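You operate a simulated robot arm through the tools that you are given. There is no shell and no other tool. Be economical: measure what you need, move in short steps, check, and stop when the job is done.

You are at the controls of a simulated two-armed robot. One attempt, no reset.

JOB
Put the large block on the bench top. Then put the chock on the rack shelf away on the bottom shelf of the steel rack. Then stack the 25 steel bolt from the middle shelf of the right bay on top of the 30 steel bolt. Do these in the order given. Set down upright: chock.

The check looks at the end state, three seconds after you hand in, the way a careful person would. Anything else that was tipped, shoved, dropped, spilled or broken makes it a failure.

ROBOT AND FRAMES
Two 7-joint arms with two-finger parallel grippers on one trunk, on a base that drives. Base frame: it is fixed to the floor where the robot stands at the start and does not move with it; the origin is under the middle of the robot, x ahead of it, y to its left, z up. Readings come in mm, rad, newtons and seconds.
The left shoulder is at the start at [70, 134, 1314], the right one opposite. With the tool pointing down near the work surface each hand reaches from about 100 to 580 mm from the robot's upright axis, wherever it stands, measured 20 degrees to its own side. Places, roughly: bench top [-1200, 900, 900]; bottom shelf of the steel rack [-4500, -3600, 100]; large block (13x5x4 cm) [500, 100, 800]. Payload 1.57 kg a hand.
The tool frame of a hand sits at the grasp point between the pads (the TCP): z along the fingers, y along the line on which they close. The tips reach 30 mm beyond it. Largest opening 80 mm; finger width 17, thickness 12; the body of the gripper, 40 by 82 mm, starts 80 mm behind the TCP.
Orientation is that of the tool frame in the base frame, as a unit quaternion [w, x, y, z]. With the fingers straight down and closing along the base's y, the tool's x points along the base's -x, its y along +y and its z along -z.

CONTROLS
- The arms move only by the tool nudge_tool. It takes "left_motion", "right_motion" or both (then of equal length, played together; a hand with none holds still); each is a list of rows, each an object (a shift or turn left out is 0, a gripper value left out holds the last) with "dr": the turn, a rotation vector about the base's x, y, z in rad, a list of three; "linear": the shift along the base's x, y, z in mm, a list of three; "grip": the gripper command, from -1 (shut) to 1 (fully open), values between in proportion. In form: [{"dr": [ax, ay, az], "linear": [x, y, z], "grip": grip}, ...]. A call has 1 to 10 rows; each row is the pose to reach, as a shift and turn from the pose commanded when the call began. Each row takes 0.2 s and may step no farther than 50 mm and 0.15 rad from the row before; otherwise, or with a gripper value out of range, the whole call is refused. Where a pose cannot be reached the arm comes as near as it can. A force on the tool above 40 N (or 10 N above the force at the start of the call, whichever is more), or a blocked arm, ends the call early, and 0.2 s more pass. The fingers move at their own pace (about 153 mm/s each) and stop on an object; they squeeze with about 38 N. The grip force told is the motor's: it shows also when the fingers shut on nothing. Time passes only in rows, and 0.2 s behind the last, so rows that repeat a pose let the fingers close. It gives the time, the measured TCP pose, the force on the tool (base axes), the opening and the grip force at its end, in the units of the frame above (readings bear some noise), with the torque about the TCP (base axes, N m) and any sound that the robot's microphone picked up.
- Cameras (640 x 400 px; columns grow to the right, rows downward): "scene" is now at [140.3, 4.1, 1563.5]; the picture's right is [0.06, -1.00, 0.00], its down [-0.46, -0.03, -0.89] and it looks along [0.89, 0.06, -0.46] (base axes); focal length 214 px, centre (320, 200). "left" rides on the left gripper at [72, 7, -122] in its tool frame; the picture's right is [-0.09, 1.00, 0.00], its down [-0.84, -0.08, -0.54] and it looks along [-0.54, -0.05, 0.84] (tool axes); focal length 238 px, centre (320, 200). "right" rides on the right gripper at [72, -7, -122] in its tool frame; the picture's right is [0.09, 1.00, 0.00], its down [-0.84, 0.08, -0.54] and it looks along [-0.54, 0.05, 0.84] (tool axes); focal length 238 px, centre (320, 200). There is no depth. A picture from a camera that has moved, and an enlarged one, comes with that camera's place and axes in the base frame and with its lens. The place of the scene camera against the robot may be out by one fixed shift of up to 12 mm in any direction.
- camera(camera): a new picture of that camera. The clock stands still meanwhile.
- move_column(by): slides the trunk up (or, below 0, down) by that many mm; the arms and the scene camera ride with it, the base frame stays. It gives what a move gives, with no picture.
- steer(legs): drives the robot by 1 to 6 legs, each [ahead, left, turn to the left] in mm, mm and rad, along the robot's own axes; the way and the turn of a leg run together, so that a leg with both is an arc; at most 1500 mm and 3.142 rad a leg. The arms and the cameras ride along, it lands a little off, and it stops where it bumps. It gives what a move gives.
- head_to(pan, tilt): turns the head with the scene camera to pan (to the left, within 1.501 rad either way) and tilt (down, from -0.506 to 1.204), counted from straight ahead of the robot. It gives what a move gives.
- inspect(camera, box): a new picture of the part [left, top, right, bottom] of that camera's present view, enlarged. The clock stands still meanwhile.
- job_done(): hands the job in; it is judged then, once.

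Go step by step. Nothing tells you exact positions but the pictures and the camera data: compare them with the known pose of the tool, close in by small moves and look again before you grip or let go. The budget is 165 turns and 138 pictures, counting those below and the enlarged ones. Unless the task says otherwise, let go and move clear before handing in.

The tools are called after "Emit:" as a command line: name --argument value ..., lists and objects as JSON in quotes. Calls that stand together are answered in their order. nudge_tool: Moves the arms, as the interface text tells. Its arguments: {"type":"object","properties":{"left_motion":{"type":"array","items":{"type":"object","properties":{"dr":{"type":"array","items":{"type":"number"}},"linear":{"type":"array","items":{"type":"number"}},"grip":{"type":"number"}}}},"right_motion":{"type":"array","items":{"type":"object","properties":{"dr":{"type":"array","items":{"type":"number"}},"linear":{"type":"array","items":{"type":"number"}},"grip":{"type":"number"}}}}},"required":[]} The other tools are called the same way: move_column (by) slides the trunk up or down; steer (legs) drives the base; head_to (pan, tilt) turns the head that bears the scene camera; camera (camera) takes a picture; inspect (camera, box) takes an enlarged picture of a part of a camera's view; job_done () hands the job in.

At the start:

```text
clock: 0.0
left_ee_pos: [386.4, 169.6, 1479.3]
left_orientation: [0.0, -0.001, 1.0, 0.0]
left_force: [0.1, 0.9, -0.5]
left_ft_torque: [-0.01, -0.03, 0.01]
left_width: 80.0
left_grasp_force: 0.2
right_ee_pos: [376.6, -102.8, 1442.6]
right_orientation: [0.0, 0.0, 1.0, 0.001]
right_force: [0.1, -0.1, 0.5]
right_ft_torque: [0.02, -0.02, -0.02]
right_width: 80.1
right_grasp_force: 0.0
trunk travel left (down, up): [-888.0, 52.0]
robot x, y, heading: [-2.5, -3.6, 0.002]
head pan, tilt: [0.063, 0.475]
```

scene: 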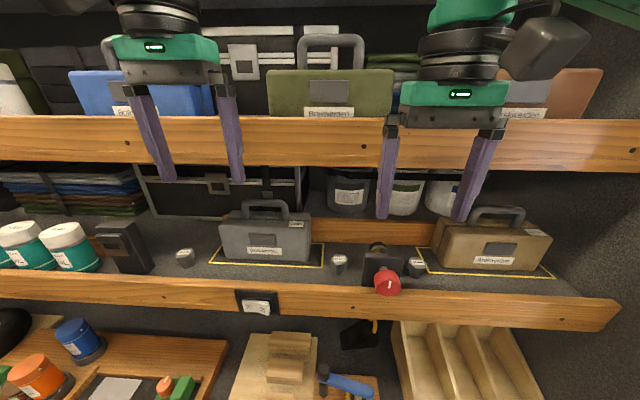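
right: 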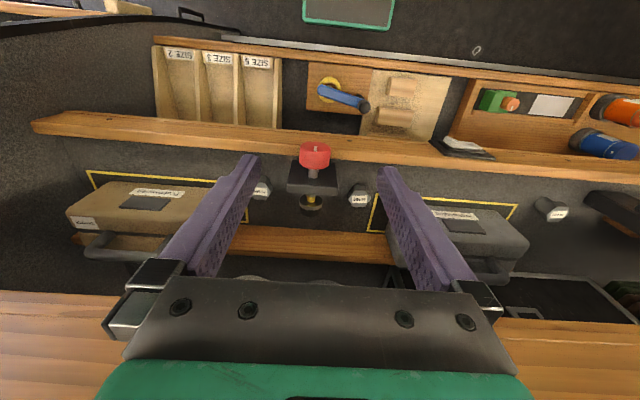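
left: 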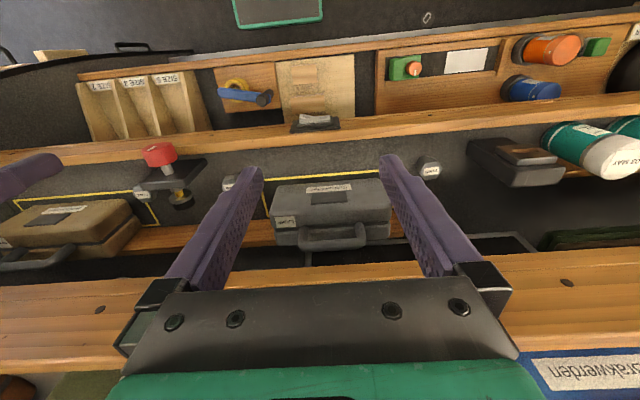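

I see shelves ahead with toolboxes and small bolts, and wooden blocks on the work surface below. I'll look around first to locate everything.

Emit:
head_to --pan 0.0 --tilt 0.85

Emit:
camera --camera "scene"

Emit:
head_to --pan 1.5 --tilt 0.4

Emit:
camera --camera "scene"

Emit:
head_to --pan -1.5 --tilt 0.4

Emit:
camera --camera "scene"

```text
clock: 0.8
left_ee_pos: [386.6, 168.6, 1479.9]
left_orientation: [0.001, 0.0, 1.0, 0.0]
left_force: [0.7, 0.4, -0.5]
left_ft_torque: [0.03, 0.01, 0.0]
left_width: 80.2
left_grasp_force: 0.1
right_ee_pos: [376.3, -102.0, 1442.3]
right_orientation: [0.0, 0.0, 1.0, 0.0]
right_force: [-0.1, 0.8, 0.0]
right_ft_torque: [0.01, -0.03, 0.01]
right_width: 79.7
right_grasp_force: 0.0
trunk travel left (down, up): [-888.0, 52.0]
robot x, y, heading: [-0.2, 0.6, -0.002]
head pan, tilt: [0.0, 0.85]
```

```text
134 pictures are left
camera scene: at [127.2, -1.7, 1531.4], right [0.0, -1.0, 0.0], down [-0.75, 0.0, -0.66], along [0.66, 0.0, -0.75], focal length 214 px, centre (320, 200)
```

scene: 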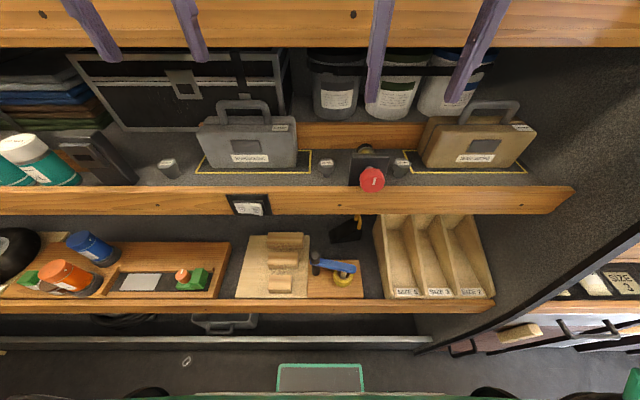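

```text
clock: 2.5
left_ee_pos: [386.2, 167.7, 1479.0]
left_orientation: [0.001, 0.0, 1.0, 0.0]
left_force: [0.6, -0.3, -0.2]
left_ft_torque: [-0.02, 0.02, -0.03]
left_width: 79.7
left_grasp_force: 0.0
right_ee_pos: [375.7, -102.9, 1441.4]
right_orientation: [0.0, 0.0, 1.0, 0.0]
right_force: [-0.7, -0.5, 0.3]
right_ft_torque: [-0.04, -0.01, 0.0]
right_width: 80.0
right_grasp_force: 0.0
trunk travel left (down, up): [-888.0, 52.0]
robot x, y, heading: [-2.2, -1.7, 0.007]
head pan, tilt: [1.499, 0.4]
```

```text
133 pictures are left
camera scene: at [55.7, 90.7, 1570.4], right [1.0, -0.07, 0.0], down [-0.03, -0.39, -0.92], along [0.07, 0.92, -0.39], focal length 214 px, centre (320, 200)
```

scene: 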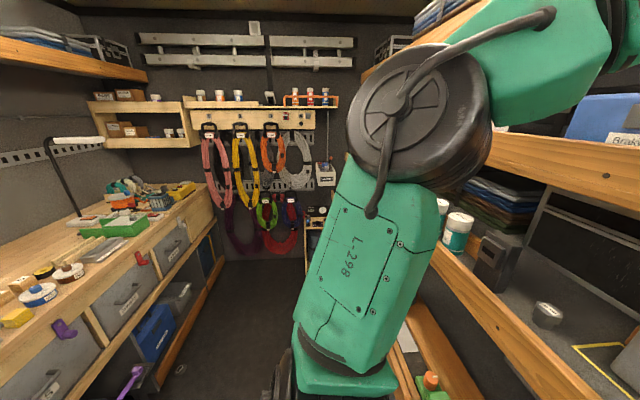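

```text
clock: 5.0
left_ee_pos: [387.9, 169.2, 1479.5]
left_orientation: [0.001, -0.001, 1.0, 0.0]
left_force: [0.4, 0.3, 1.0]
left_ft_torque: [-0.01, 0.02, -0.03]
left_width: 80.4
left_grasp_force: 0.0
right_ee_pos: [376.9, -102.4, 1441.9]
right_orientation: [0.001, 0.0, 1.0, 0.0]
right_force: [0.1, -0.7, -0.2]
right_ft_torque: [0.0, -0.02, -0.02]
right_width: 80.2
right_grasp_force: 0.0
trunk travel left (down, up): [-888.0, 52.0]
robot x, y, heading: [1.0, 1.1, -0.005]
head pan, tilt: [-1.499, 0.4]
```

```text
132 pictures are left
camera scene: at [55.7, -94.1, 1570.4], right [-1.0, -0.07, 0.0], down [-0.03, 0.39, -0.92], along [0.07, -0.92, -0.39], focal length 214 px, centre (320, 200)
```

scene: 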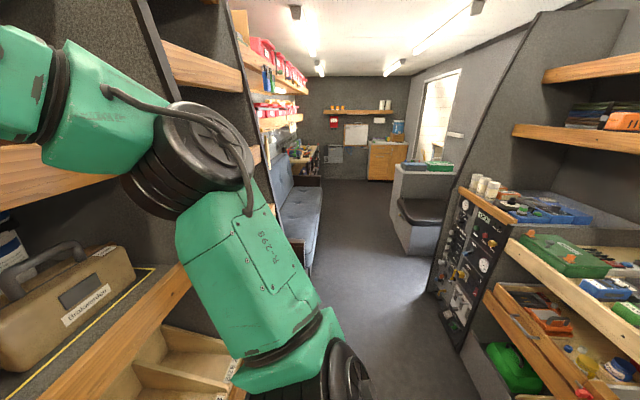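

We're inside a vehicle workshop: shelving ahead, bench behind. I'll look closer at the blocks and bolts straight ahead.

Emit:
head_to --pan 0.0 --tilt 0.85

Emit:
inspect --camera "scene" --box '[220, 210, 380, 310]'

Emit:
inspect --camera "scene" --box '[300, 120, 460, 220]'

Emit:
inspect --camera "scene" --box '[100, 120, 260, 220]'

Emit:
inspect --camera "scene" --box '[430, 230, 640, 361]'

```text
clock: 6.7
left_ee_pos: [386.9, 168.4, 1479.5]
left_orientation: [0.001, -0.001, 1.0, 0.0]
left_force: [0.5, -0.4, -0.4]
left_ft_torque: [0.01, -0.01, -0.02]
left_width: 79.9
left_grasp_force: 0.1
right_ee_pos: [376.1, -102.9, 1442.4]
right_orientation: [0.0, 0.001, 1.0, 0.0]
right_force: [-0.3, -0.6, -0.2]
right_ft_torque: [0.01, 0.03, -0.01]
right_width: 80.1
right_grasp_force: 0.0
trunk travel left (down, up): [-888.0, 52.0]
robot x, y, heading: [-0.6, 1.6, -0.002]
head pan, tilt: [0.0, 0.85]
```

```text
4.00 times, centred on (300, 260) of scene
camera zoom: at [127.2, -1.8, 1531.3], right [0.0, -1.0, 0.0], down [-0.75, 0.0, -0.66], along [0.66, 0.0, -0.75], focal length 858 px, centre (400, -40)
```

zoom: 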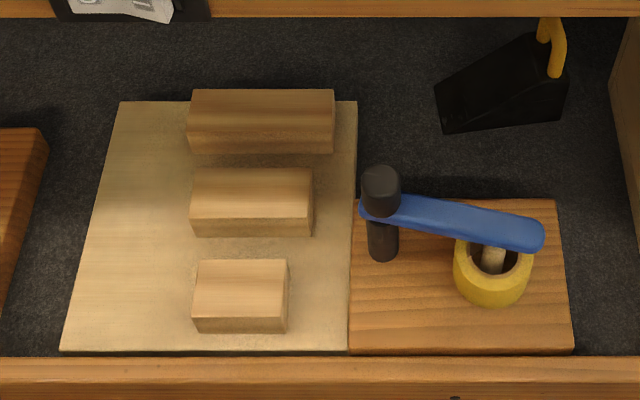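

```text
4.00 times, centred on (380, 170) of scene
camera zoom: at [127.2, -1.8, 1531.3], right [0.0, -1.0, 0.0], down [-0.75, 0.0, -0.66], along [0.66, 0.0, -0.75], focal length 858 px, centre (80, 320)
```

zoom: 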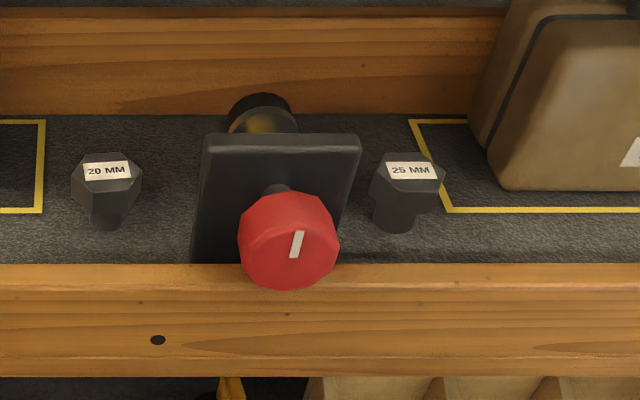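

```text
4.00 times, centred on (180, 170) of scene
camera zoom: at [127.2, -1.8, 1531.3], right [0.0, -1.0, 0.0], down [-0.75, 0.0, -0.66], along [0.66, 0.0, -0.75], focal length 858 px, centre (880, 320)
```

zoom: 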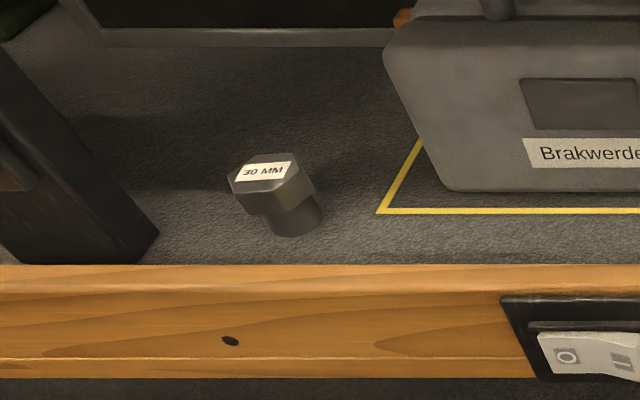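

```text
3.05 times, centred on (535, 296) of scene
camera zoom: at [127.2, -1.8, 1531.3], right [0.0, -1.0, 0.0], down [-0.75, 0.0, -0.66], along [0.66, 0.0, -0.75], focal length 654 px, centre (-335, -91)
```

zoom: 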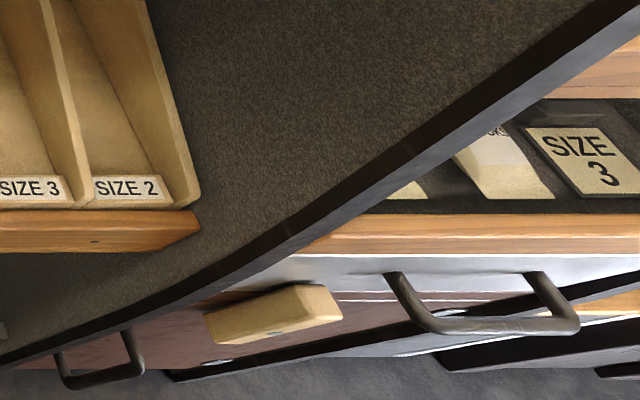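

The large block is the back one of three (≈[550,130,815]), tucked under the middle shelf (rail at x≈508, bottom≈1040). I'll approach it with the left hand from the left side, pointing toward -y and down, closing along x. First reposition the robot left.

Emit:
steer --legs '[[-150, 0, 0], [0, 430, 0], [0, 0, -0.4]]'

Emit:
camera --camera "scene"

```text
clock: 11.5
left_ee_pos: [272.2, 437.6, 1479.5]
left_orientation: [0.001, 0.199, 0.98, -0.001]
left_force: [-0.9, 0.1, 0.3]
left_ft_torque: [-0.01, 0.0, 0.04]
left_width: 80.1
left_grasp_force: 0.2
right_ee_pos: [155.9, 192.2, 1442.8]
right_orientation: [-0.001, 0.198, 0.98, -0.002]
right_force: [-0.3, -0.1, 0.1]
right_ft_torque: [-0.03, -0.01, 0.01]
right_width: 80.0
right_grasp_force: 0.0
trunk travel left (down, up): [-888.0, 52.0]
robot x, y, heading: [-149.9, 426.7, -0.397]
head pan, tilt: [0.0, 0.85]
```

```text
127 pictures are left
camera scene: at [-32.4, 380.8, 1531.3], right [-0.39, -0.92, 0.0], down [-0.69, 0.29, -0.66], along [0.61, -0.26, -0.75], focal length 214 px, centre (320, 200)
```

scene: 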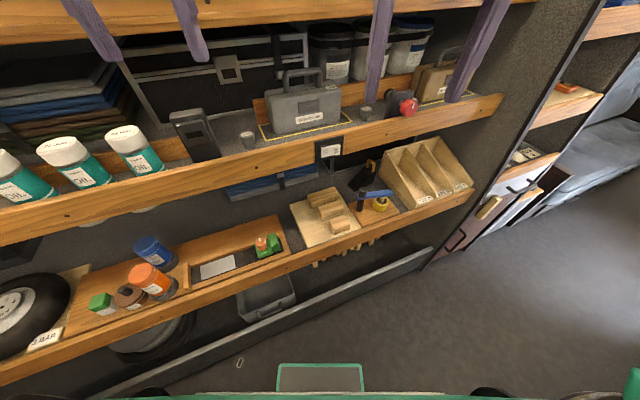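

The block triangulates to about (550,118). I'll now turn the left hand: yaw first.

Emit:
nudge_tool --left_motion '[{"dr": [0, 0, 0.15]}, {"dr": [0, 0, 0.3]}, {"dr": [0, 0, 0.45]}, {"dr": [0, 0, 0.6]}, {"dr": [0, 0, 0.75]}, {"dr": [0, 0, 0.9]}, {"dr": [0, 0, 1.05]}, {"dr": [0, 0, 1.2]}, {"dr": [0, 0, 1.35]}, {"dr": [0, 0, 1.5]}]'

Emit:
nudge_tool --left_motion '[{"dr": [0, 0, 0.15]}, {"dr": [0, 0, 0.3]}, {"dr": [0, 0, 0.47]}, {"dr": [0, 0, 0.467]}]'

```text
clock: 13.7
left_ee_pos: [271.3, 435.7, 1479.1]
left_orientation: [0.001, -0.524, 0.852, 0.001]
left_force: [0.4, 0.0, -0.8]
left_ft_torque: [0.02, -0.01, 0.03]
left_width: 80.2
left_grasp_force: 0.1
right_ee_pos: [156.4, 191.9, 1442.7]
right_orientation: [0.0, 0.199, 0.98, 0.001]
right_force: [-0.6, 1.0, -0.1]
right_ft_torque: [0.02, -0.02, 0.01]
right_width: 80.1
right_grasp_force: 0.0
trunk travel left (down, up): [-888.0, 52.0]
robot x, y, heading: [-151.4, 432.0, -0.397]
head pan, tilt: [0.0, 0.85]
```

```text
refused: row 3 steps farther than a row can; nothing moved
```

Finish yaw, then tilt about x so fingers point to -y.

Emit:
nudge_tool --left_motion '[{"dr": [0, 0, 0.15]}, {"dr": [0, 0, 0.3]}, {"dr": [0, 0, 0.44]}, {"dr": [0, 0, 0.467]}]'

Emit:
nudge_tool --left_motion '[{"dr": [-0.15, 0, 0]}, {"dr": [-0.3, 0, 0]}, {"dr": [-0.45, 0, 0]}, {"dr": [-0.6, 0, 0]}, {"dr": [-0.75, 0, 0]}, {"dr": [-0.9, 0, 0]}, {"dr": [-1.05, 0, 0]}]'

Emit:
camera --camera "left"

```text
clock: 14.7
left_ee_pos: [272.0, 436.0, 1479.4]
left_orientation: [0.001, -0.707, 0.708, 0.001]
left_force: [-0.2, 0.4, -0.4]
left_ft_torque: [0.0, -0.02, 0.01]
left_width: 79.7
left_grasp_force: 0.0
right_ee_pos: [155.5, 191.0, 1442.2]
right_orientation: [0.0, 0.198, 0.98, -0.001]
right_force: [0.2, -0.2, -0.2]
right_ft_torque: [-0.01, 0.0, 0.01]
right_width: 80.2
right_grasp_force: 0.1
trunk travel left (down, up): [-888.0, 52.0]
robot x, y, heading: [-145.6, 431.1, -0.398]
head pan, tilt: [0.0, 0.85]
```

```text
clock: 16.3
left_ee_pos: [271.7, 438.4, 1479.2]
left_orientation: [-0.354, -0.611, 0.612, -0.356]
left_force: [0.1, -0.3, 0.4]
left_ft_torque: [0.02, -0.03, 0.01]
left_width: 80.2
left_grasp_force: 0.1
right_ee_pos: [156.0, 191.7, 1442.5]
right_orientation: [0.001, 0.199, 0.98, 0.0]
right_force: [-0.1, 0.3, 0.0]
right_ft_torque: [-0.01, 0.0, 0.02]
right_width: 80.0
right_grasp_force: 0.1
trunk travel left (down, up): [-888.0, 52.0]
robot x, y, heading: [-148.7, 433.1, -0.404]
head pan, tilt: [0.0, 0.85]
```

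```text
126 pictures are left
camera left: at [264.1, 508.9, 1603.5], right [-1.0, 0.05, -0.08], down [0.08, 0.89, -0.46], along [0.05, -0.46, -0.89], focal length 238 px, centre (320, 200)
```

left: 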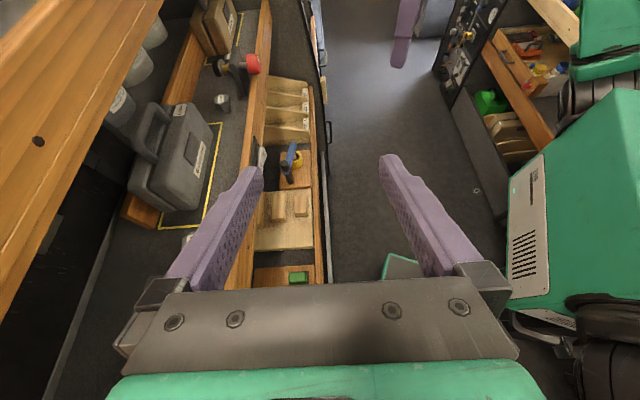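

Orientation is right. Lower the trunk and look.

Emit:
move_column --by -300

Emit:
nudge_tool --left_motion '[{"linear": [0, 0, -50]}, {"linear": [0, 0, -100]}, {"linear": [0, 0, -150]}, {"linear": [0, 0, -200]}, {"linear": [0, 0, -240]}]'

Emit:
head_to --pan 0.2 --tilt 0.6

Emit:
camera --camera "scene"

Emit:
camera --camera "left"

```text
clock: 19.3
left_ee_pos: [270.8, 436.1, 1179.7]
left_orientation: [-0.353, -0.612, 0.613, -0.355]
left_force: [0.1, -0.8, -0.2]
left_ft_torque: [0.01, 0.01, -0.02]
left_width: 80.0
left_grasp_force: 0.0
right_ee_pos: [155.8, 190.0, 1140.9]
right_orientation: [0.0, 0.199, 0.98, 0.0]
right_force: [-0.1, -1.1, -0.2]
right_ft_torque: [0.03, 0.02, 0.02]
right_width: 79.8
right_grasp_force: 0.2
trunk travel left (down, up): [-588.0, 352.0]
robot x, y, heading: [-150.4, 427.6, -0.399]
head pan, tilt: [0.0, 0.85]
```

```text
clock: 20.5
left_ee_pos: [271.5, 435.4, 939.4]
left_orientation: [-0.353, -0.611, 0.613, -0.355]
left_force: [0.3, 0.1, -1.0]
left_ft_torque: [-0.02, 0.01, 0.0]
left_width: 79.9
left_grasp_force: 0.0
right_ee_pos: [155.4, 190.4, 1141.3]
right_orientation: [0.0, 0.198, 0.98, 0.001]
right_force: [1.1, 0.2, 0.0]
right_ft_torque: [-0.05, 0.03, 0.06]
right_width: 80.1
right_grasp_force: 0.2
trunk travel left (down, up): [-588.0, 352.0]
robot x, y, heading: [-147.5, 430.7, -0.393]
head pan, tilt: [0.0, 0.85]
```

```text
clock: 21.2
left_ee_pos: [270.1, 437.0, 939.5]
left_orientation: [-0.353, -0.612, 0.613, -0.355]
left_force: [-0.5, 0.0, 0.1]
left_ft_torque: [0.0, 0.02, 0.0]
left_width: 80.1
left_grasp_force: 0.1
right_ee_pos: [157.9, 191.7, 1142.9]
right_orientation: [0.0, 0.198, 0.98, 0.0]
right_force: [-0.5, -0.3, 0.5]
right_ft_torque: [-0.01, -0.05, -0.04]
right_width: 80.1
right_grasp_force: 0.2
trunk travel left (down, up): [-588.0, 352.0]
robot x, y, heading: [-150.7, 427.7, -0.398]
head pan, tilt: [0.201, 0.6]
```

```text
125 pictures are left
camera scene: at [-18.5, 392.7, 1252.1], right [-0.2, -0.98, 0.0], down [-0.55, 0.11, -0.82], along [0.81, -0.16, -0.57], focal length 214 px, centre (320, 200)
```

scene: 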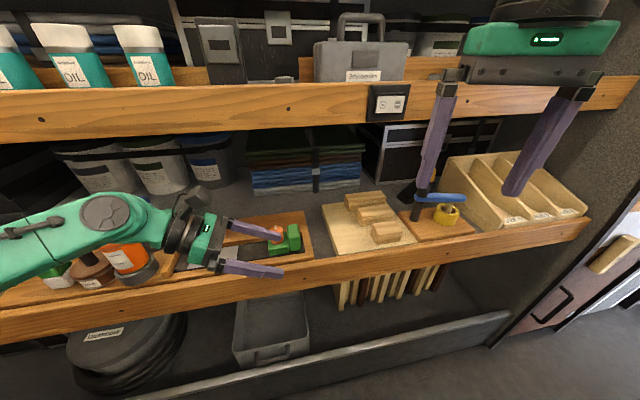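

```text
124 pictures are left
camera left: at [263.6, 507.0, 1063.7], right [-1.0, 0.05, -0.08], down [0.08, 0.89, -0.45], along [0.05, -0.46, -0.89], focal length 238 px, centre (320, 200)
```

left: 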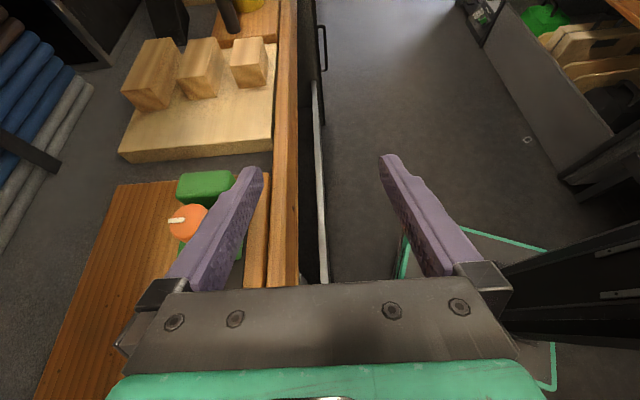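

The forearm comes in from the left and would sweep over the cans; I'll shift the robot right (base -y) so the forearm comes more from the front.

Emit:
steer --legs '[[90, -212, 0]]'

Emit:
nudge_tool --left_motion '[{"linear": [0, 45, 0]}, {"linear": [0, 90, 0]}, {"linear": [0, 130, 0]}, {"linear": [40, 150, 0]}, {"linear": [85, 160, 0]}]'

Emit:
head_to --pan 0.5 --tilt 0.6

Emit:
camera --camera "scene"

Emit:
camera --camera "left"

```text
clock: 23.0
left_ee_pos: [271.5, 206.7, 940.0]
left_orientation: [-0.353, -0.611, 0.613, -0.354]
left_force: [-0.2, 0.2, 0.4]
left_ft_torque: [-0.01, 0.02, 0.01]
left_width: 80.2
left_grasp_force: 0.1
right_ee_pos: [157.5, -39.2, 1142.4]
right_orientation: [0.001, 0.199, 0.98, 0.0]
right_force: [0.1, -0.3, 0.1]
right_ft_torque: [-0.01, 0.04, 0.01]
right_width: 80.1
right_grasp_force: 0.1
trunk travel left (down, up): [-588.0, 352.0]
robot x, y, heading: [-148.4, 202.0, -0.398]
head pan, tilt: [0.201, 0.6]
```

```text
clock: 24.2
left_ee_pos: [359.0, 367.7, 937.7]
left_orientation: [-0.354, -0.612, 0.612, -0.354]
left_force: [-0.2, 0.7, -0.1]
left_ft_torque: [0.0, 0.0, -0.01]
left_width: 80.1
left_grasp_force: 0.0
right_ee_pos: [158.2, -39.7, 1141.4]
right_orientation: [0.0, 0.199, 0.98, 0.0]
right_force: [1.0, -0.1, -0.1]
right_ft_torque: [0.01, 0.01, 0.01]
right_width: 79.9
right_grasp_force: 0.0
trunk travel left (down, up): [-588.0, 352.0]
robot x, y, heading: [-149.6, 202.3, -0.401]
head pan, tilt: [0.201, 0.6]
```

```text
clock: 25.0
left_ee_pos: [358.1, 366.8, 939.1]
left_orientation: [-0.353, -0.612, 0.613, -0.354]
left_force: [-0.3, -0.3, -0.7]
left_ft_torque: [-0.02, 0.0, 0.01]
left_width: 79.9
left_grasp_force: 0.1
right_ee_pos: [155.7, -38.4, 1142.0]
right_orientation: [-0.001, 0.199, 0.98, 0.0]
right_force: [0.1, 0.4, -0.3]
right_ft_torque: [-0.02, 0.0, -0.02]
right_width: 80.1
right_grasp_force: 0.0
trunk travel left (down, up): [-588.0, 352.0]
robot x, y, heading: [-150.1, 200.8, -0.397]
head pan, tilt: [0.499, 0.6]
```

```text
123 pictures are left
camera scene: at [-16.9, 189.0, 1252.2], right [0.1, -1.0, 0.0], down [-0.56, -0.06, -0.83], along [0.82, 0.08, -0.56], focal length 214 px, centre (320, 200)
```

scene: 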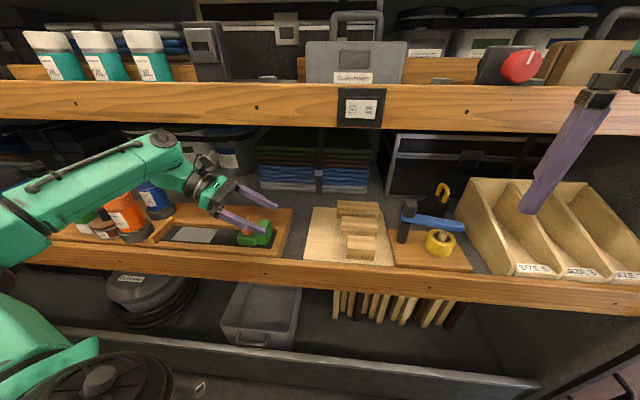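

```text
122 pictures are left
camera left: at [349.3, 437.2, 1062.7], right [-1.0, 0.05, -0.08], down [0.08, 0.89, -0.45], along [0.05, -0.46, -0.89], focal length 238 px, centre (320, 200)
```

left: 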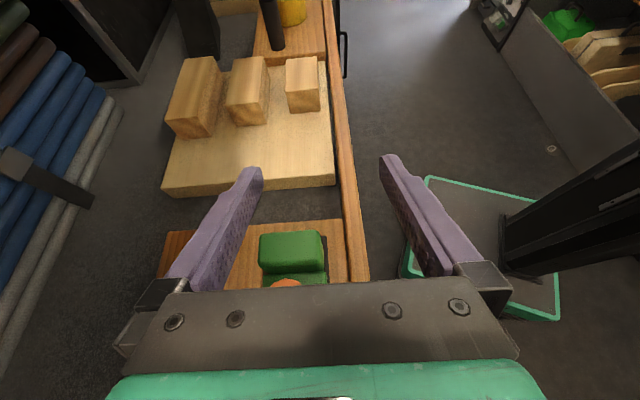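

The forearm now comes in from the front. Zoom on the block from the wrist camera to fix its position.

Emit:
inspect --camera "left" --box '[140, 30, 340, 155]'

Emit:
inspect --camera "scene" --box '[290, 180, 490, 305]'

```text
3.20 times, centred on (240, 92) of left
camera zoom: at [349.3, 437.2, 1062.7], right [-1.0, 0.05, -0.08], down [0.08, 0.89, -0.45], along [0.05, -0.46, -0.89], focal length 763 px, centre (576, 544)
```

zoom: 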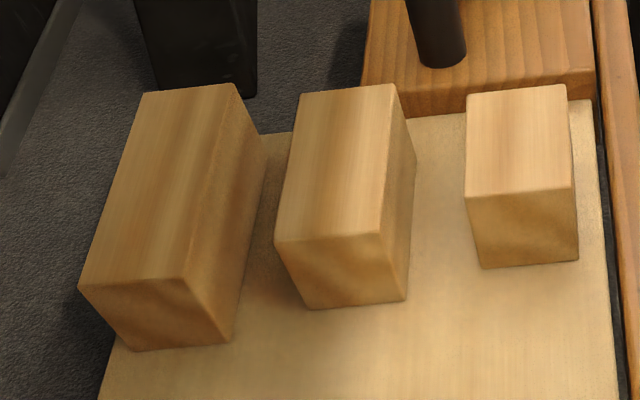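

```text
3.20 times, centred on (390, 242) of scene
camera zoom: at [-16.9, 189.0, 1252.2], right [0.1, -1.0, 0.0], down [-0.56, -0.06, -0.83], along [0.82, 0.08, -0.56], focal length 686 px, centre (96, 64)
```

zoom: 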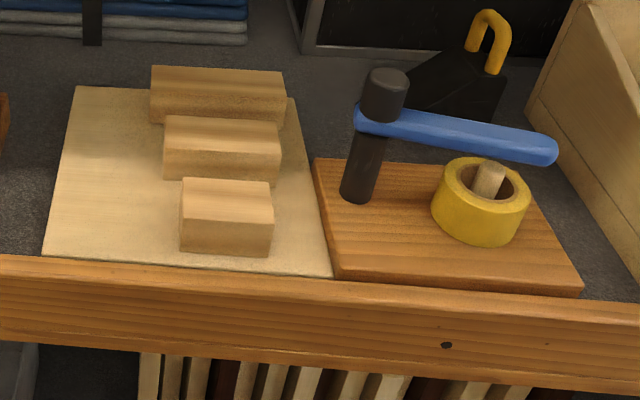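

Block near end is at about x 518–563, y≈189, top ≈843; the shelf above is at ≥1133, so there's room. I'll move the hand in front of the block end with fingers partly open.

Emit:
nudge_tool --left_motion '[{"linear": [45, 0, 0], "grip": 0.75}, {"linear": [90, -5, -5]}, {"linear": [135, -15, -15]}, {"linear": [180, -25, -30]}, {"linear": [183, -35, -39]}]'

Emit:
camera --camera "scene"

Emit:
camera --camera "left"

```text
clock: 26.2
left_ee_pos: [512.5, 335.6, 908.4]
left_orientation: [-0.353, -0.611, 0.613, -0.355]
left_force: [-0.1, 0.1, 0.1]
left_ft_torque: [-0.02, -0.01, 0.0]
left_width: 69.8
left_grasp_force: 0.1
left hand out of reach, approached as far as the arm can: row 4, 5
right_ee_pos: [157.6, -38.0, 1143.0]
right_orientation: [0.0, 0.199, 0.98, -0.001]
right_force: [-0.9, 0.4, 0.2]
right_ft_torque: [0.0, -0.03, 0.03]
right_width: 80.1
right_grasp_force: 0.0
trunk travel left (down, up): [-588.0, 352.0]
robot x, y, heading: [-146.3, 203.6, -0.4]
head pan, tilt: [0.499, 0.6]
```

```text
119 pictures are left
camera scene: at [-16.5, 190.1, 1252.4], right [0.1, -1.0, 0.0], down [-0.56, -0.06, -0.82], along [0.82, 0.08, -0.57], focal length 214 px, centre (320, 200)
```

scene: 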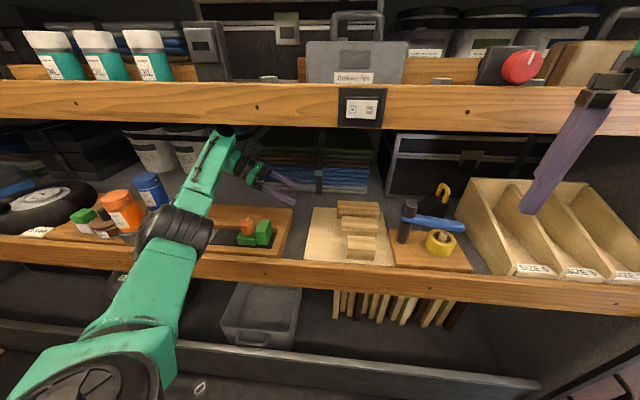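

```text
118 pictures are left
camera left: at [504.9, 406.7, 1031.8], right [-1.0, 0.05, -0.08], down [0.08, 0.89, -0.45], along [0.05, -0.46, -0.89], focal length 238 px, centre (320, 200)
```

left: 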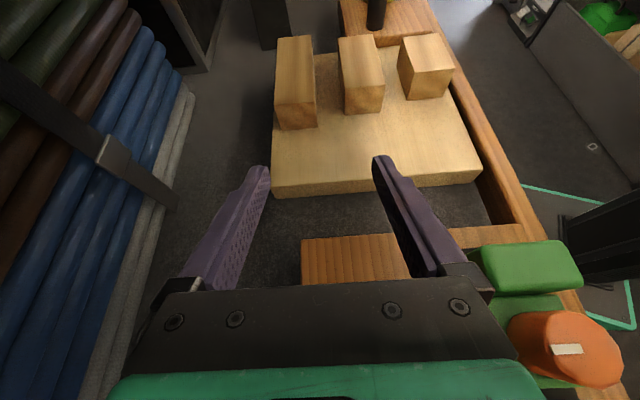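

Out of reach by ~30 mm; retract slightly and drive forward 80 mm.

Emit:
nudge_tool --left_motion '[{"linear": [-40, 0, 0]}, {"linear": [-80, 0, 0]}]'

Emit:
steer --legs '[[74, 31, 0]]'

Emit:
camera --camera "left"

```text
clock: 26.8
left_ee_pos: [430.9, 335.7, 910.3]
left_orientation: [-0.352, -0.612, 0.613, -0.356]
left_force: [-0.6, 0.1, 0.3]
left_ft_torque: [0.05, -0.03, 0.03]
left_width: 70.0
left_grasp_force: 0.0
right_ee_pos: [154.8, -39.3, 1143.1]
right_orientation: [0.001, 0.199, 0.98, 0.0]
right_force: [-0.3, -0.6, -0.9]
right_ft_torque: [0.0, 0.0, -0.01]
right_width: 79.9
right_grasp_force: 0.1
trunk travel left (down, up): [-588.0, 352.0]
robot x, y, heading: [-148.9, 200.9, -0.401]
head pan, tilt: [0.499, 0.6]
```

```text
clock: 27.8
left_ee_pos: [510.0, 335.8, 906.9]
left_orientation: [-0.353, -0.612, 0.613, -0.354]
left_force: [-0.1, -0.3, 0.0]
left_ft_torque: [-0.03, 0.05, -0.03]
left_width: 69.8
left_grasp_force: 0.0
right_ee_pos: [235.1, -38.1, 1142.4]
right_orientation: [0.0, 0.199, 0.98, 0.0]
right_force: [-0.4, 0.2, -0.2]
right_ft_torque: [-0.01, 0.03, -0.02]
right_width: 80.0
right_grasp_force: 0.0
trunk travel left (down, up): [-588.0, 352.0]
robot x, y, heading: [-72.5, 201.3, -0.399]
head pan, tilt: [0.499, 0.6]
```

```text
117 pictures are left
camera left: at [503.8, 406.1, 1031.9], right [-1.0, 0.05, -0.08], down [0.08, 0.89, -0.45], along [0.05, -0.46, -0.89], focal length 238 px, centre (320, 200)
```

left: 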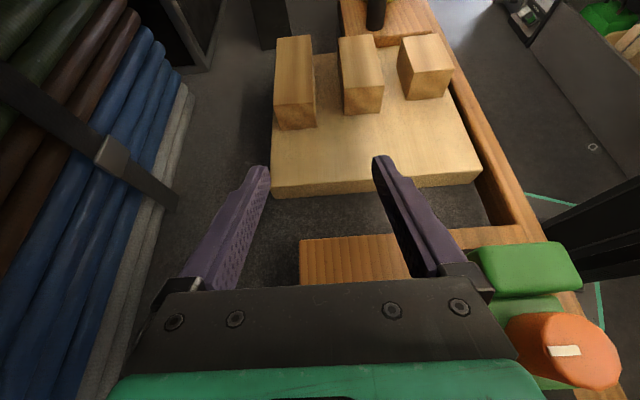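

Emit:
inspect --camera "left" --box '[260, 20, 420, 120]'

```text
4.00 times, centred on (340, 70) of left
camera zoom: at [503.8, 406.1, 1031.9], right [-1.0, 0.05, -0.08], down [0.08, 0.89, -0.45], along [0.05, -0.46, -0.89], focal length 953 px, centre (240, 720)
```

zoom: 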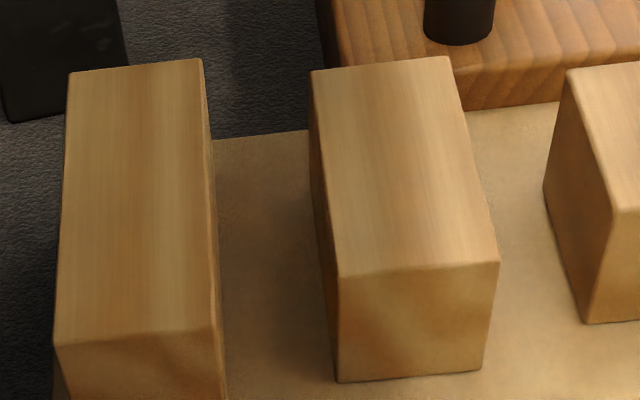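

Block: x 515.5–559, y 61–191, top 848, board ≈809. Move in: align x=537 at y=240,z=840, check, then advance.

Emit:
nudge_tool --left_motion '[{"linear": [27, 0, 0]}, {"linear": [27, -45, -20]}, {"linear": [27, -80, -45]}, {"linear": [27, -96, -67]}]'

Emit:
camera --camera "left"

Emit:
camera --camera "scene"

```text
clock: 28.8
left_ee_pos: [538.5, 239.2, 841.2]
left_orientation: [-0.353, -0.612, 0.613, -0.355]
left_force: [0.6, 0.7, 0.1]
left_ft_torque: [-0.01, 0.02, -0.01]
left_width: 70.3
left_grasp_force: 0.0
right_ee_pos: [235.9, -38.4, 1140.5]
right_orientation: [0.0, 0.199, 0.98, 0.0]
right_force: [-0.6, -0.3, -0.3]
right_ft_torque: [-0.03, 0.01, 0.0]
right_width: 79.8
right_grasp_force: 0.1
trunk travel left (down, up): [-588.0, 352.0]
robot x, y, heading: [-69.5, 200.7, -0.402]
head pan, tilt: [0.499, 0.6]
```

```text
115 pictures are left
camera left: at [531.2, 309.6, 964.4], right [-1.0, 0.05, -0.08], down [0.08, 0.89, -0.45], along [0.05, -0.46, -0.89], focal length 238 px, centre (320, 200)
```

left: 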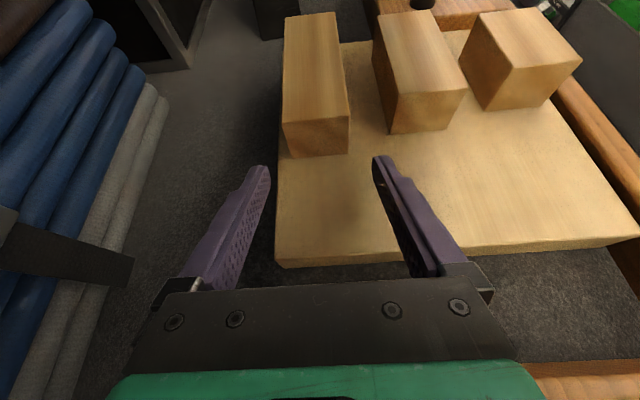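

```text
114 pictures are left
camera scene: at [62.7, 188.9, 1252.2], right [0.1, -1.0, 0.0], down [-0.56, -0.06, -0.82], along [0.82, 0.08, -0.57], focal length 214 px, centre (320, 200)
```

scene: 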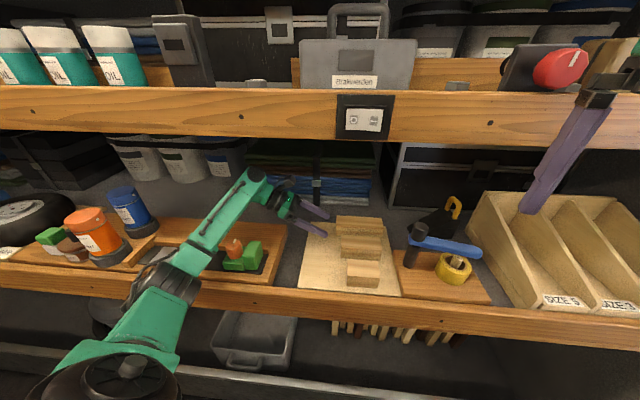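

Alignment is good; advance over the block end and close.

Emit:
nudge_tool --left_motion '[{"linear": [-1, -25, -2]}, {"linear": [-1, -50, -2]}, {"linear": [-1, -76, -2]}]'

Emit:
camera --camera "left"

```text
clock: 29.6
left_ee_pos: [527.8, 167.0, 846.9]
left_orientation: [-0.349, -0.611, 0.613, -0.359]
left_force: [0.7, 1.0, 1.3]
left_ft_torque: [0.03, 0.07, -0.05]
left_width: 69.9
left_grasp_force: 0.1
right_ee_pos: [223.6, -34.9, 1146.8]
right_orientation: [0.006, 0.198, 0.98, 0.0]
right_force: [0.7, 0.3, 0.8]
right_ft_torque: [0.0, 0.03, -0.02]
right_width: 79.8
right_grasp_force: 0.1
trunk travel left (down, up): [-588.0, 352.0]
robot x, y, heading: [-74.1, 201.7, -0.398]
head pan, tilt: [0.499, 0.6]
```

```text
113 pictures are left
camera left: at [518.8, 237.9, 970.0], right [-0.99, 0.04, -0.09], down [0.08, 0.89, -0.46], along [0.06, -0.46, -0.89], focal length 238 px, centre (320, 200)
```

left: 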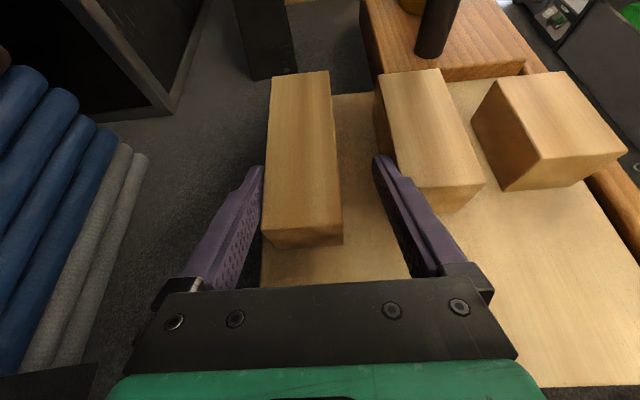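

The whole robot has leaned slightly back – some arm link is pressing on something. Look before continuing.

Emit:
camera --camera "scene"

```text
112 pictures are left
camera scene: at [48.7, 192.6, 1253.8], right [0.1, -0.99, 0.0], down [-0.55, -0.06, -0.83], along [0.83, 0.08, -0.56], focal length 214 px, centre (320, 200)
```

scene: 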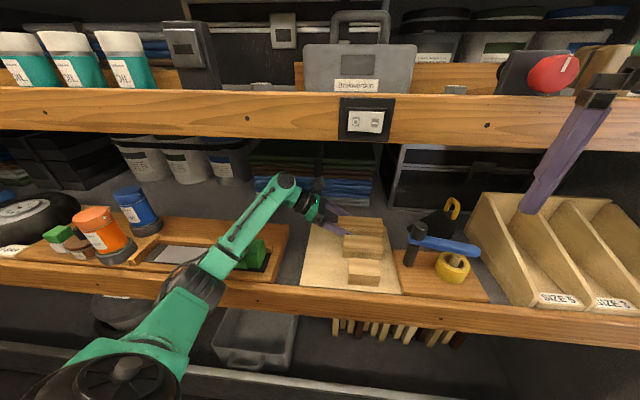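

The elbow is pressing on the front bench rail. Back out, then raise the trunk in steps while keeping the hand low, so the elbow clears it.

Emit:
nudge_tool --left_motion '[{"linear": [0, 26, 0]}, {"linear": [0, 52, 0]}, {"linear": [0, 80, 0]}]'

Emit:
move_column --by 70

Emit:
nudge_tool --left_motion '[{"linear": [0, 0, -35]}, {"linear": [0, 0, -70]}]'

Emit:
move_column --by 70

Emit:
nudge_tool --left_motion '[{"linear": [0, 0, -35]}, {"linear": [0, 0, -70]}]'

Emit:
camera --camera "scene"

Emit:
camera --camera "left"

```text
clock: 30.4
left_ee_pos: [536.1, 241.0, 840.0]
left_orientation: [-0.352, -0.611, 0.614, -0.354]
left_force: [0.4, 0.4, -0.8]
left_ft_torque: [-0.01, -0.01, 0.01]
left_width: 69.8
left_grasp_force: 0.0
right_ee_pos: [234.0, -42.2, 1142.0]
right_orientation: [0.0, 0.198, 0.98, 0.0]
right_force: [-0.2, 0.4, -0.3]
right_ft_torque: [0.0, -0.01, -0.02]
right_width: 80.1
right_grasp_force: 0.0
trunk travel left (down, up): [-588.0, 352.0]
robot x, y, heading: [-65.9, 200.3, -0.401]
head pan, tilt: [0.499, 0.6]
```

```text
clock: 31.5
left_ee_pos: [538.3, 243.6, 909.7]
left_orientation: [-0.353, -0.612, 0.613, -0.355]
left_force: [0.2, -0.2, -0.4]
left_ft_torque: [-0.01, -0.03, 0.0]
left_width: 69.9
left_grasp_force: 0.0
right_ee_pos: [235.2, -39.8, 1211.3]
right_orientation: [0.0, 0.198, 0.98, 0.0]
right_force: [0.2, 1.0, -0.1]
right_ft_torque: [0.01, -0.05, 0.01]
right_width: 80.3
right_grasp_force: 0.0
trunk travel left (down, up): [-658.0, 282.0]
robot x, y, heading: [-71.1, 200.5, -0.4]
head pan, tilt: [0.499, 0.6]
```

```text
clock: 32.1
left_ee_pos: [538.0, 243.3, 839.1]
left_orientation: [-0.352, -0.612, 0.613, -0.355]
left_force: [-0.5, -0.5, -0.8]
left_ft_torque: [0.0, 0.0, -0.03]
left_width: 69.8
left_grasp_force: 0.2
right_ee_pos: [235.6, -38.7, 1212.0]
right_orientation: [-0.001, 0.199, 0.98, 0.0]
right_force: [0.8, 0.1, 0.5]
right_ft_torque: [0.02, 0.0, -0.02]
right_width: 80.1
right_grasp_force: 0.0
trunk travel left (down, up): [-658.0, 282.0]
robot x, y, heading: [-67.6, 200.6, -0.402]
head pan, tilt: [0.499, 0.6]
```

```text
clock: 33.2
left_ee_pos: [536.5, 243.9, 909.1]
left_orientation: [-0.353, -0.612, 0.613, -0.354]
left_force: [0.2, -0.3, -0.3]
left_ft_torque: [0.02, -0.02, -0.03]
left_width: 70.1
left_grasp_force: 0.1
right_ee_pos: [236.3, -38.9, 1281.5]
right_orientation: [0.0, 0.199, 0.98, -0.001]
right_force: [0.3, 0.3, 1.7]
right_ft_torque: [0.0, -0.03, 0.0]
right_width: 79.8
right_grasp_force: 0.0
trunk travel left (down, up): [-728.0, 212.0]
robot x, y, heading: [-72.2, 201.4, -0.4]
head pan, tilt: [0.499, 0.6]
```

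```text
clock: 33.8
left_ee_pos: [538.0, 243.9, 839.3]
left_orientation: [-0.353, -0.612, 0.613, -0.353]
left_force: [0.3, -0.5, -0.6]
left_ft_torque: [-0.01, 0.02, 0.0]
left_width: 70.0
left_grasp_force: 0.0
right_ee_pos: [236.0, -39.9, 1282.0]
right_orientation: [0.0, 0.198, 0.98, 0.0]
right_force: [0.4, -0.6, -0.7]
right_ft_torque: [0.0, -0.04, 0.0]
right_width: 80.4
right_grasp_force: 0.0
trunk travel left (down, up): [-728.0, 212.0]
robot x, y, heading: [-71.5, 203.0, -0.398]
head pan, tilt: [0.499, 0.6]
```

```text
111 pictures are left
camera scene: at [63.3, 188.9, 1392.1], right [0.1, -1.0, 0.0], down [-0.56, -0.06, -0.82], along [0.82, 0.08, -0.57], focal length 214 px, centre (320, 200)
```

scene: 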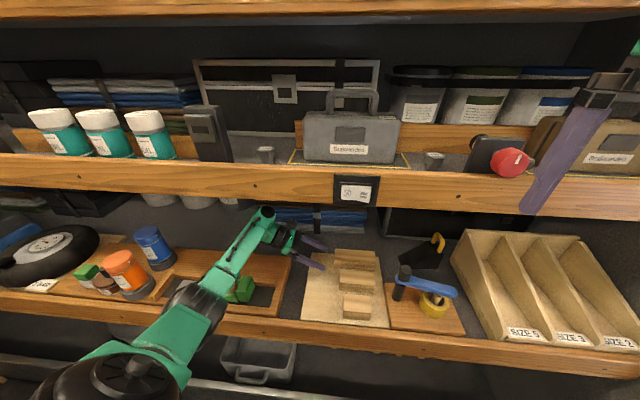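

```text
110 pictures are left
camera left: at [529.8, 313.8, 962.5], right [-1.0, 0.05, -0.08], down [0.08, 0.89, -0.45], along [0.05, -0.46, -0.89], focal length 238 px, centre (320, 200)
```

left: 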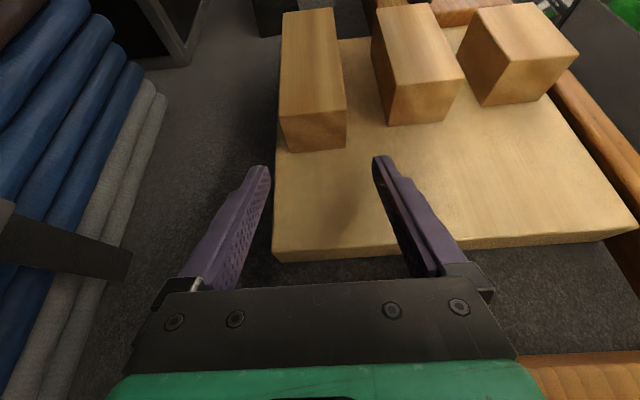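

The elbow should be higher now; advance and watch for leaning.

Emit:
nudge_tool --left_motion '[{"linear": [0, -25, 0]}, {"linear": [0, -50, 0]}, {"linear": [0, -82, 0]}]'

Emit:
camera --camera "left"

```text
clock: 34.6
left_ee_pos: [537.2, 160.2, 840.3]
left_orientation: [-0.352, -0.612, 0.613, -0.355]
left_force: [0.5, -0.7, 0.0]
left_ft_torque: [0.02, 0.0, -0.01]
left_width: 70.2
left_grasp_force: 0.0
right_ee_pos: [236.4, -40.7, 1281.6]
right_orientation: [0.0, 0.199, 0.98, 0.0]
right_force: [0.7, 0.3, 0.1]
right_ft_torque: [0.04, -0.01, 0.02]
right_width: 80.1
right_grasp_force: 0.3
trunk travel left (down, up): [-728.0, 212.0]
robot x, y, heading: [-73.7, 202.3, -0.4]
head pan, tilt: [0.499, 0.6]
```

```text
109 pictures are left
camera left: at [529.4, 231.0, 963.7], right [-1.0, 0.05, -0.08], down [0.08, 0.89, -0.45], along [0.05, -0.46, -0.89], focal length 238 px, centre (320, 200)
```

left: 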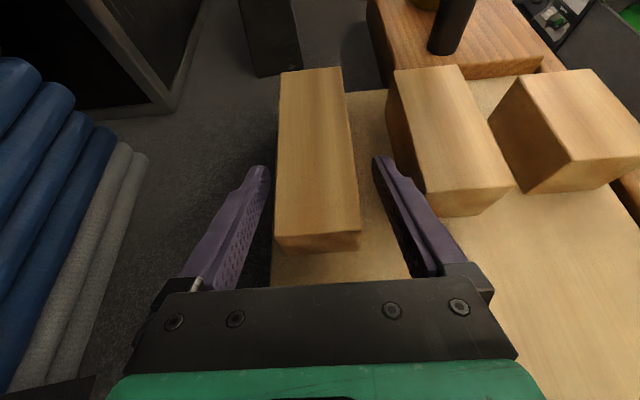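

No lean, and the fingers straddle the block. Close and lift.

Emit:
nudge_tool --left_motion '[{"linear": [0, 0, -2], "grip": 0}, {"linear": [0, 0, -2], "grip": -1}, {"linear": [0, 0, -2]}, {"linear": [0, 0, -2]}]'

Emit:
nudge_tool --left_motion '[{"linear": [0, 0, 15]}, {"linear": [0, 0, 35]}, {"linear": [0, 20, 50]}, {"linear": [0, 60, 55]}, {"linear": [0, 100, 60]}, {"linear": [0, 140, 60]}]'

Emit:
camera --camera "left"

Emit:
camera --camera "scene"

```text
clock: 35.6
left_ee_pos: [537.6, 160.8, 839.0]
left_orientation: [-0.352, -0.611, 0.613, -0.356]
left_force: [3.9, -0.2, 11.2]
left_ft_torque: [0.19, 0.13, 0.0]
left_width: 45.7
left_grasp_force: 38.0
right_ee_pos: [234.7, -39.0, 1282.2]
right_orientation: [0.001, 0.199, 0.98, -0.001]
right_force: [0.3, -0.1, -0.6]
right_ft_torque: [0.01, -0.01, 0.05]
right_width: 80.0
right_grasp_force: 0.0
trunk travel left (down, up): [-728.0, 212.0]
robot x, y, heading: [-67.8, 199.5, -0.403]
head pan, tilt: [0.499, 0.6]
```

```text
clock: 37.0
left_ee_pos: [536.8, 301.8, 897.2]
left_orientation: [-0.353, -0.612, 0.613, -0.354]
left_force: [0.2, -0.3, -0.6]
left_ft_torque: [0.01, 0.02, -0.03]
left_width: 45.2
left_grasp_force: 38.0
right_ee_pos: [235.7, -38.9, 1282.3]
right_orientation: [0.0, 0.199, 0.98, -0.001]
right_force: [0.7, 0.9, -0.4]
right_ft_torque: [-0.02, 0.01, -0.01]
right_width: 80.0
right_grasp_force: 0.0
trunk travel left (down, up): [-728.0, 212.0]
robot x, y, heading: [-70.2, 202.1, -0.399]
head pan, tilt: [0.499, 0.6]
```

```text
108 pictures are left
camera left: at [529.4, 373.1, 1020.8], right [-1.0, 0.05, -0.08], down [0.08, 0.89, -0.45], along [0.05, -0.46, -0.89], focal length 238 px, centre (320, 200)
```

left: 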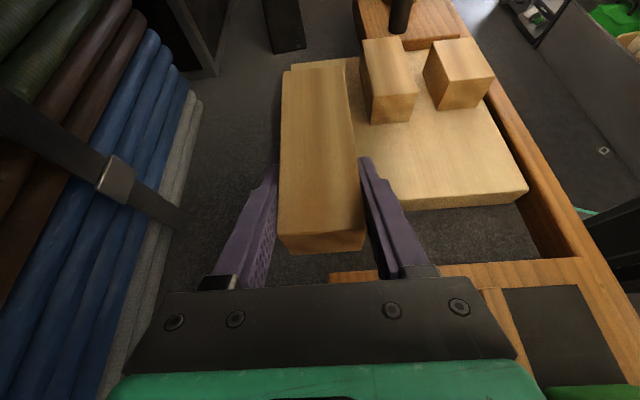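

```text
107 pictures are left
camera scene: at [62.7, 190.4, 1392.2], right [0.1, -1.0, 0.0], down [-0.56, -0.06, -0.82], along [0.82, 0.08, -0.57], focal length 214 px, centre (320, 200)
```

scene: 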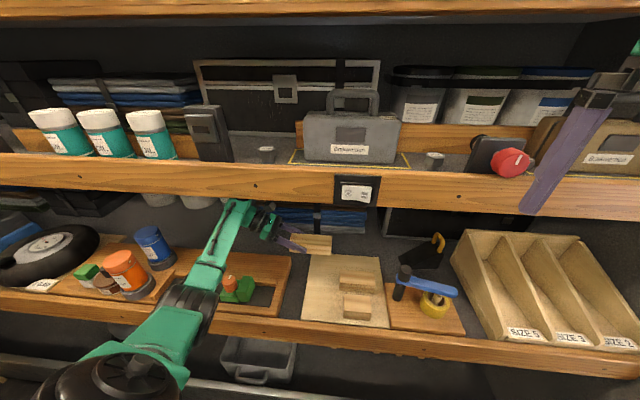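

Block held level. Drive straight back out of the shelf.

Emit:
steer --legs '[[-221, -93, 0]]'

Emit:
camera --camera "scene"

```text
clock: 38.8
left_ee_pos: [297.7, 301.4, 896.6]
left_orientation: [-0.353, -0.612, 0.612, -0.354]
left_force: [0.7, 0.1, -1.4]
left_ft_torque: [0.06, 0.06, -0.02]
left_width: 45.5
left_grasp_force: 38.1
right_ee_pos: [-2.4, -38.1, 1282.1]
right_orientation: [-0.001, 0.199, 0.98, -0.001]
right_force: [0.1, 0.0, 0.0]
right_ft_torque: [0.03, 0.02, 0.02]
right_width: 79.9
right_grasp_force: 0.1
trunk travel left (down, up): [-728.0, 212.0]
robot x, y, heading: [-308.5, 202.7, -0.4]
head pan, tilt: [0.499, 0.6]
```

```text
106 pictures are left
camera scene: at [-176.2, 189.4, 1392.0], right [0.1, -0.99, 0.0], down [-0.56, -0.06, -0.82], along [0.82, 0.08, -0.57], focal length 214 px, centre (320, 200)
```

scene: 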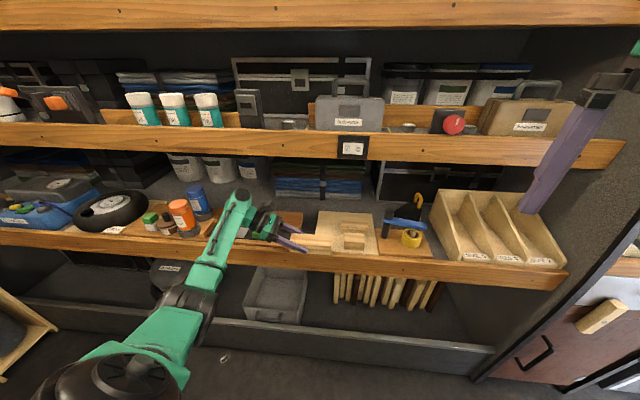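

Raise and tuck the left hand, then survey the bench behind.

Emit:
nudge_tool --left_motion '[{"linear": [-40, 0, 30]}, {"linear": [-80, 0, 60]}, {"linear": [-120, 0, 100]}, {"linear": [-160, 0, 140]}, {"linear": [-200, 0, 180]}, {"linear": [-200, 0, 220]}]'

Emit:
head_to --pan 1.4 --tilt 0.5

Emit:
camera --camera "scene"

Emit:
head_to --pan -1.5 --tilt 0.4

Emit:
camera --camera "scene"

```text
refused: row 3 steps farther than a row can; nothing moved
```

```text
clock: 40.0
left_ee_pos: [297.0, 301.3, 896.7]
left_orientation: [-0.352, -0.612, 0.613, -0.354]
left_force: [0.4, 0.1, -0.7]
left_ft_torque: [0.06, -0.05, 0.0]
left_width: 45.6
left_grasp_force: 37.9
right_ee_pos: [-5.2, -38.5, 1281.6]
right_orientation: [0.0, 0.198, 0.98, 0.001]
right_force: [0.3, -0.4, -0.6]
right_ft_torque: [-0.01, 0.01, 0.02]
right_width: 80.1
right_grasp_force: 0.0
trunk travel left (down, up): [-728.0, 212.0]
robot x, y, heading: [-310.2, 199.2, -0.397]
head pan, tilt: [1.4, 0.499]
```

```text
105 pictures are left
camera scene: at [-216.4, 257.0, 1401.3], right [0.84, -0.54, 0.0], down [-0.26, -0.4, -0.88], along [0.47, 0.74, -0.48], focal length 214 px, centre (320, 200)
```

scene: 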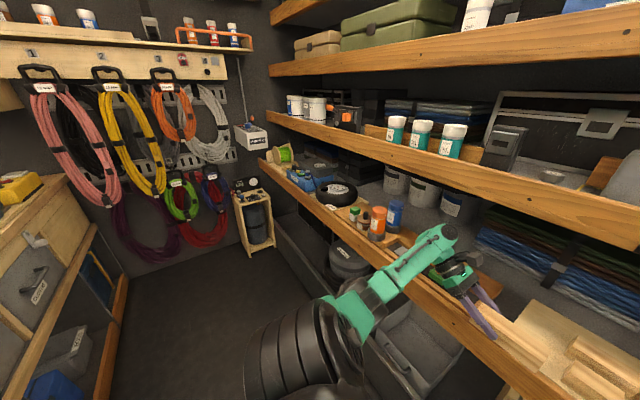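

```text
clock: 42.5
left_ee_pos: [297.4, 301.9, 895.7]
left_orientation: [-0.353, -0.612, 0.613, -0.355]
left_force: [-0.4, 0.2, -1.0]
left_ft_torque: [0.04, 0.0, 0.04]
left_width: 45.6
left_grasp_force: 37.7
right_ee_pos: [-4.4, -39.0, 1281.9]
right_orientation: [0.001, 0.199, 0.98, 0.0]
right_force: [0.1, -0.4, -0.5]
right_ft_torque: [-0.01, -0.01, -0.02]
right_width: 79.8
right_grasp_force: 0.2
trunk travel left (down, up): [-728.0, 212.0]
robot x, y, heading: [-307.9, 201.6, -0.4]
head pan, tilt: [-1.499, 0.4]
```

```text
104 pictures are left
camera scene: at [-295.3, 92.7, 1410.4], right [-0.95, 0.32, 0.0], down [0.12, 0.37, -0.92], along [-0.3, -0.87, -0.39], focal length 214 px, centre (320, 200)
```

scene: 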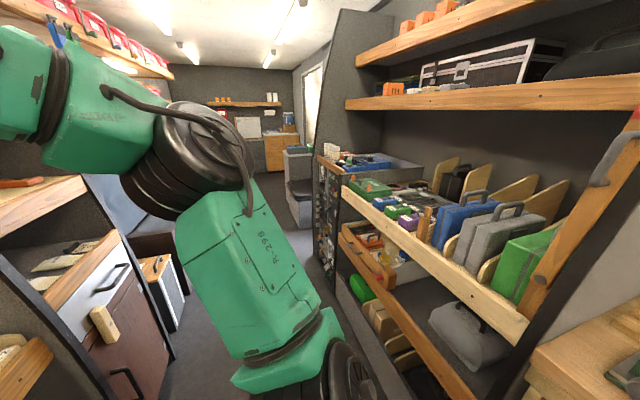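

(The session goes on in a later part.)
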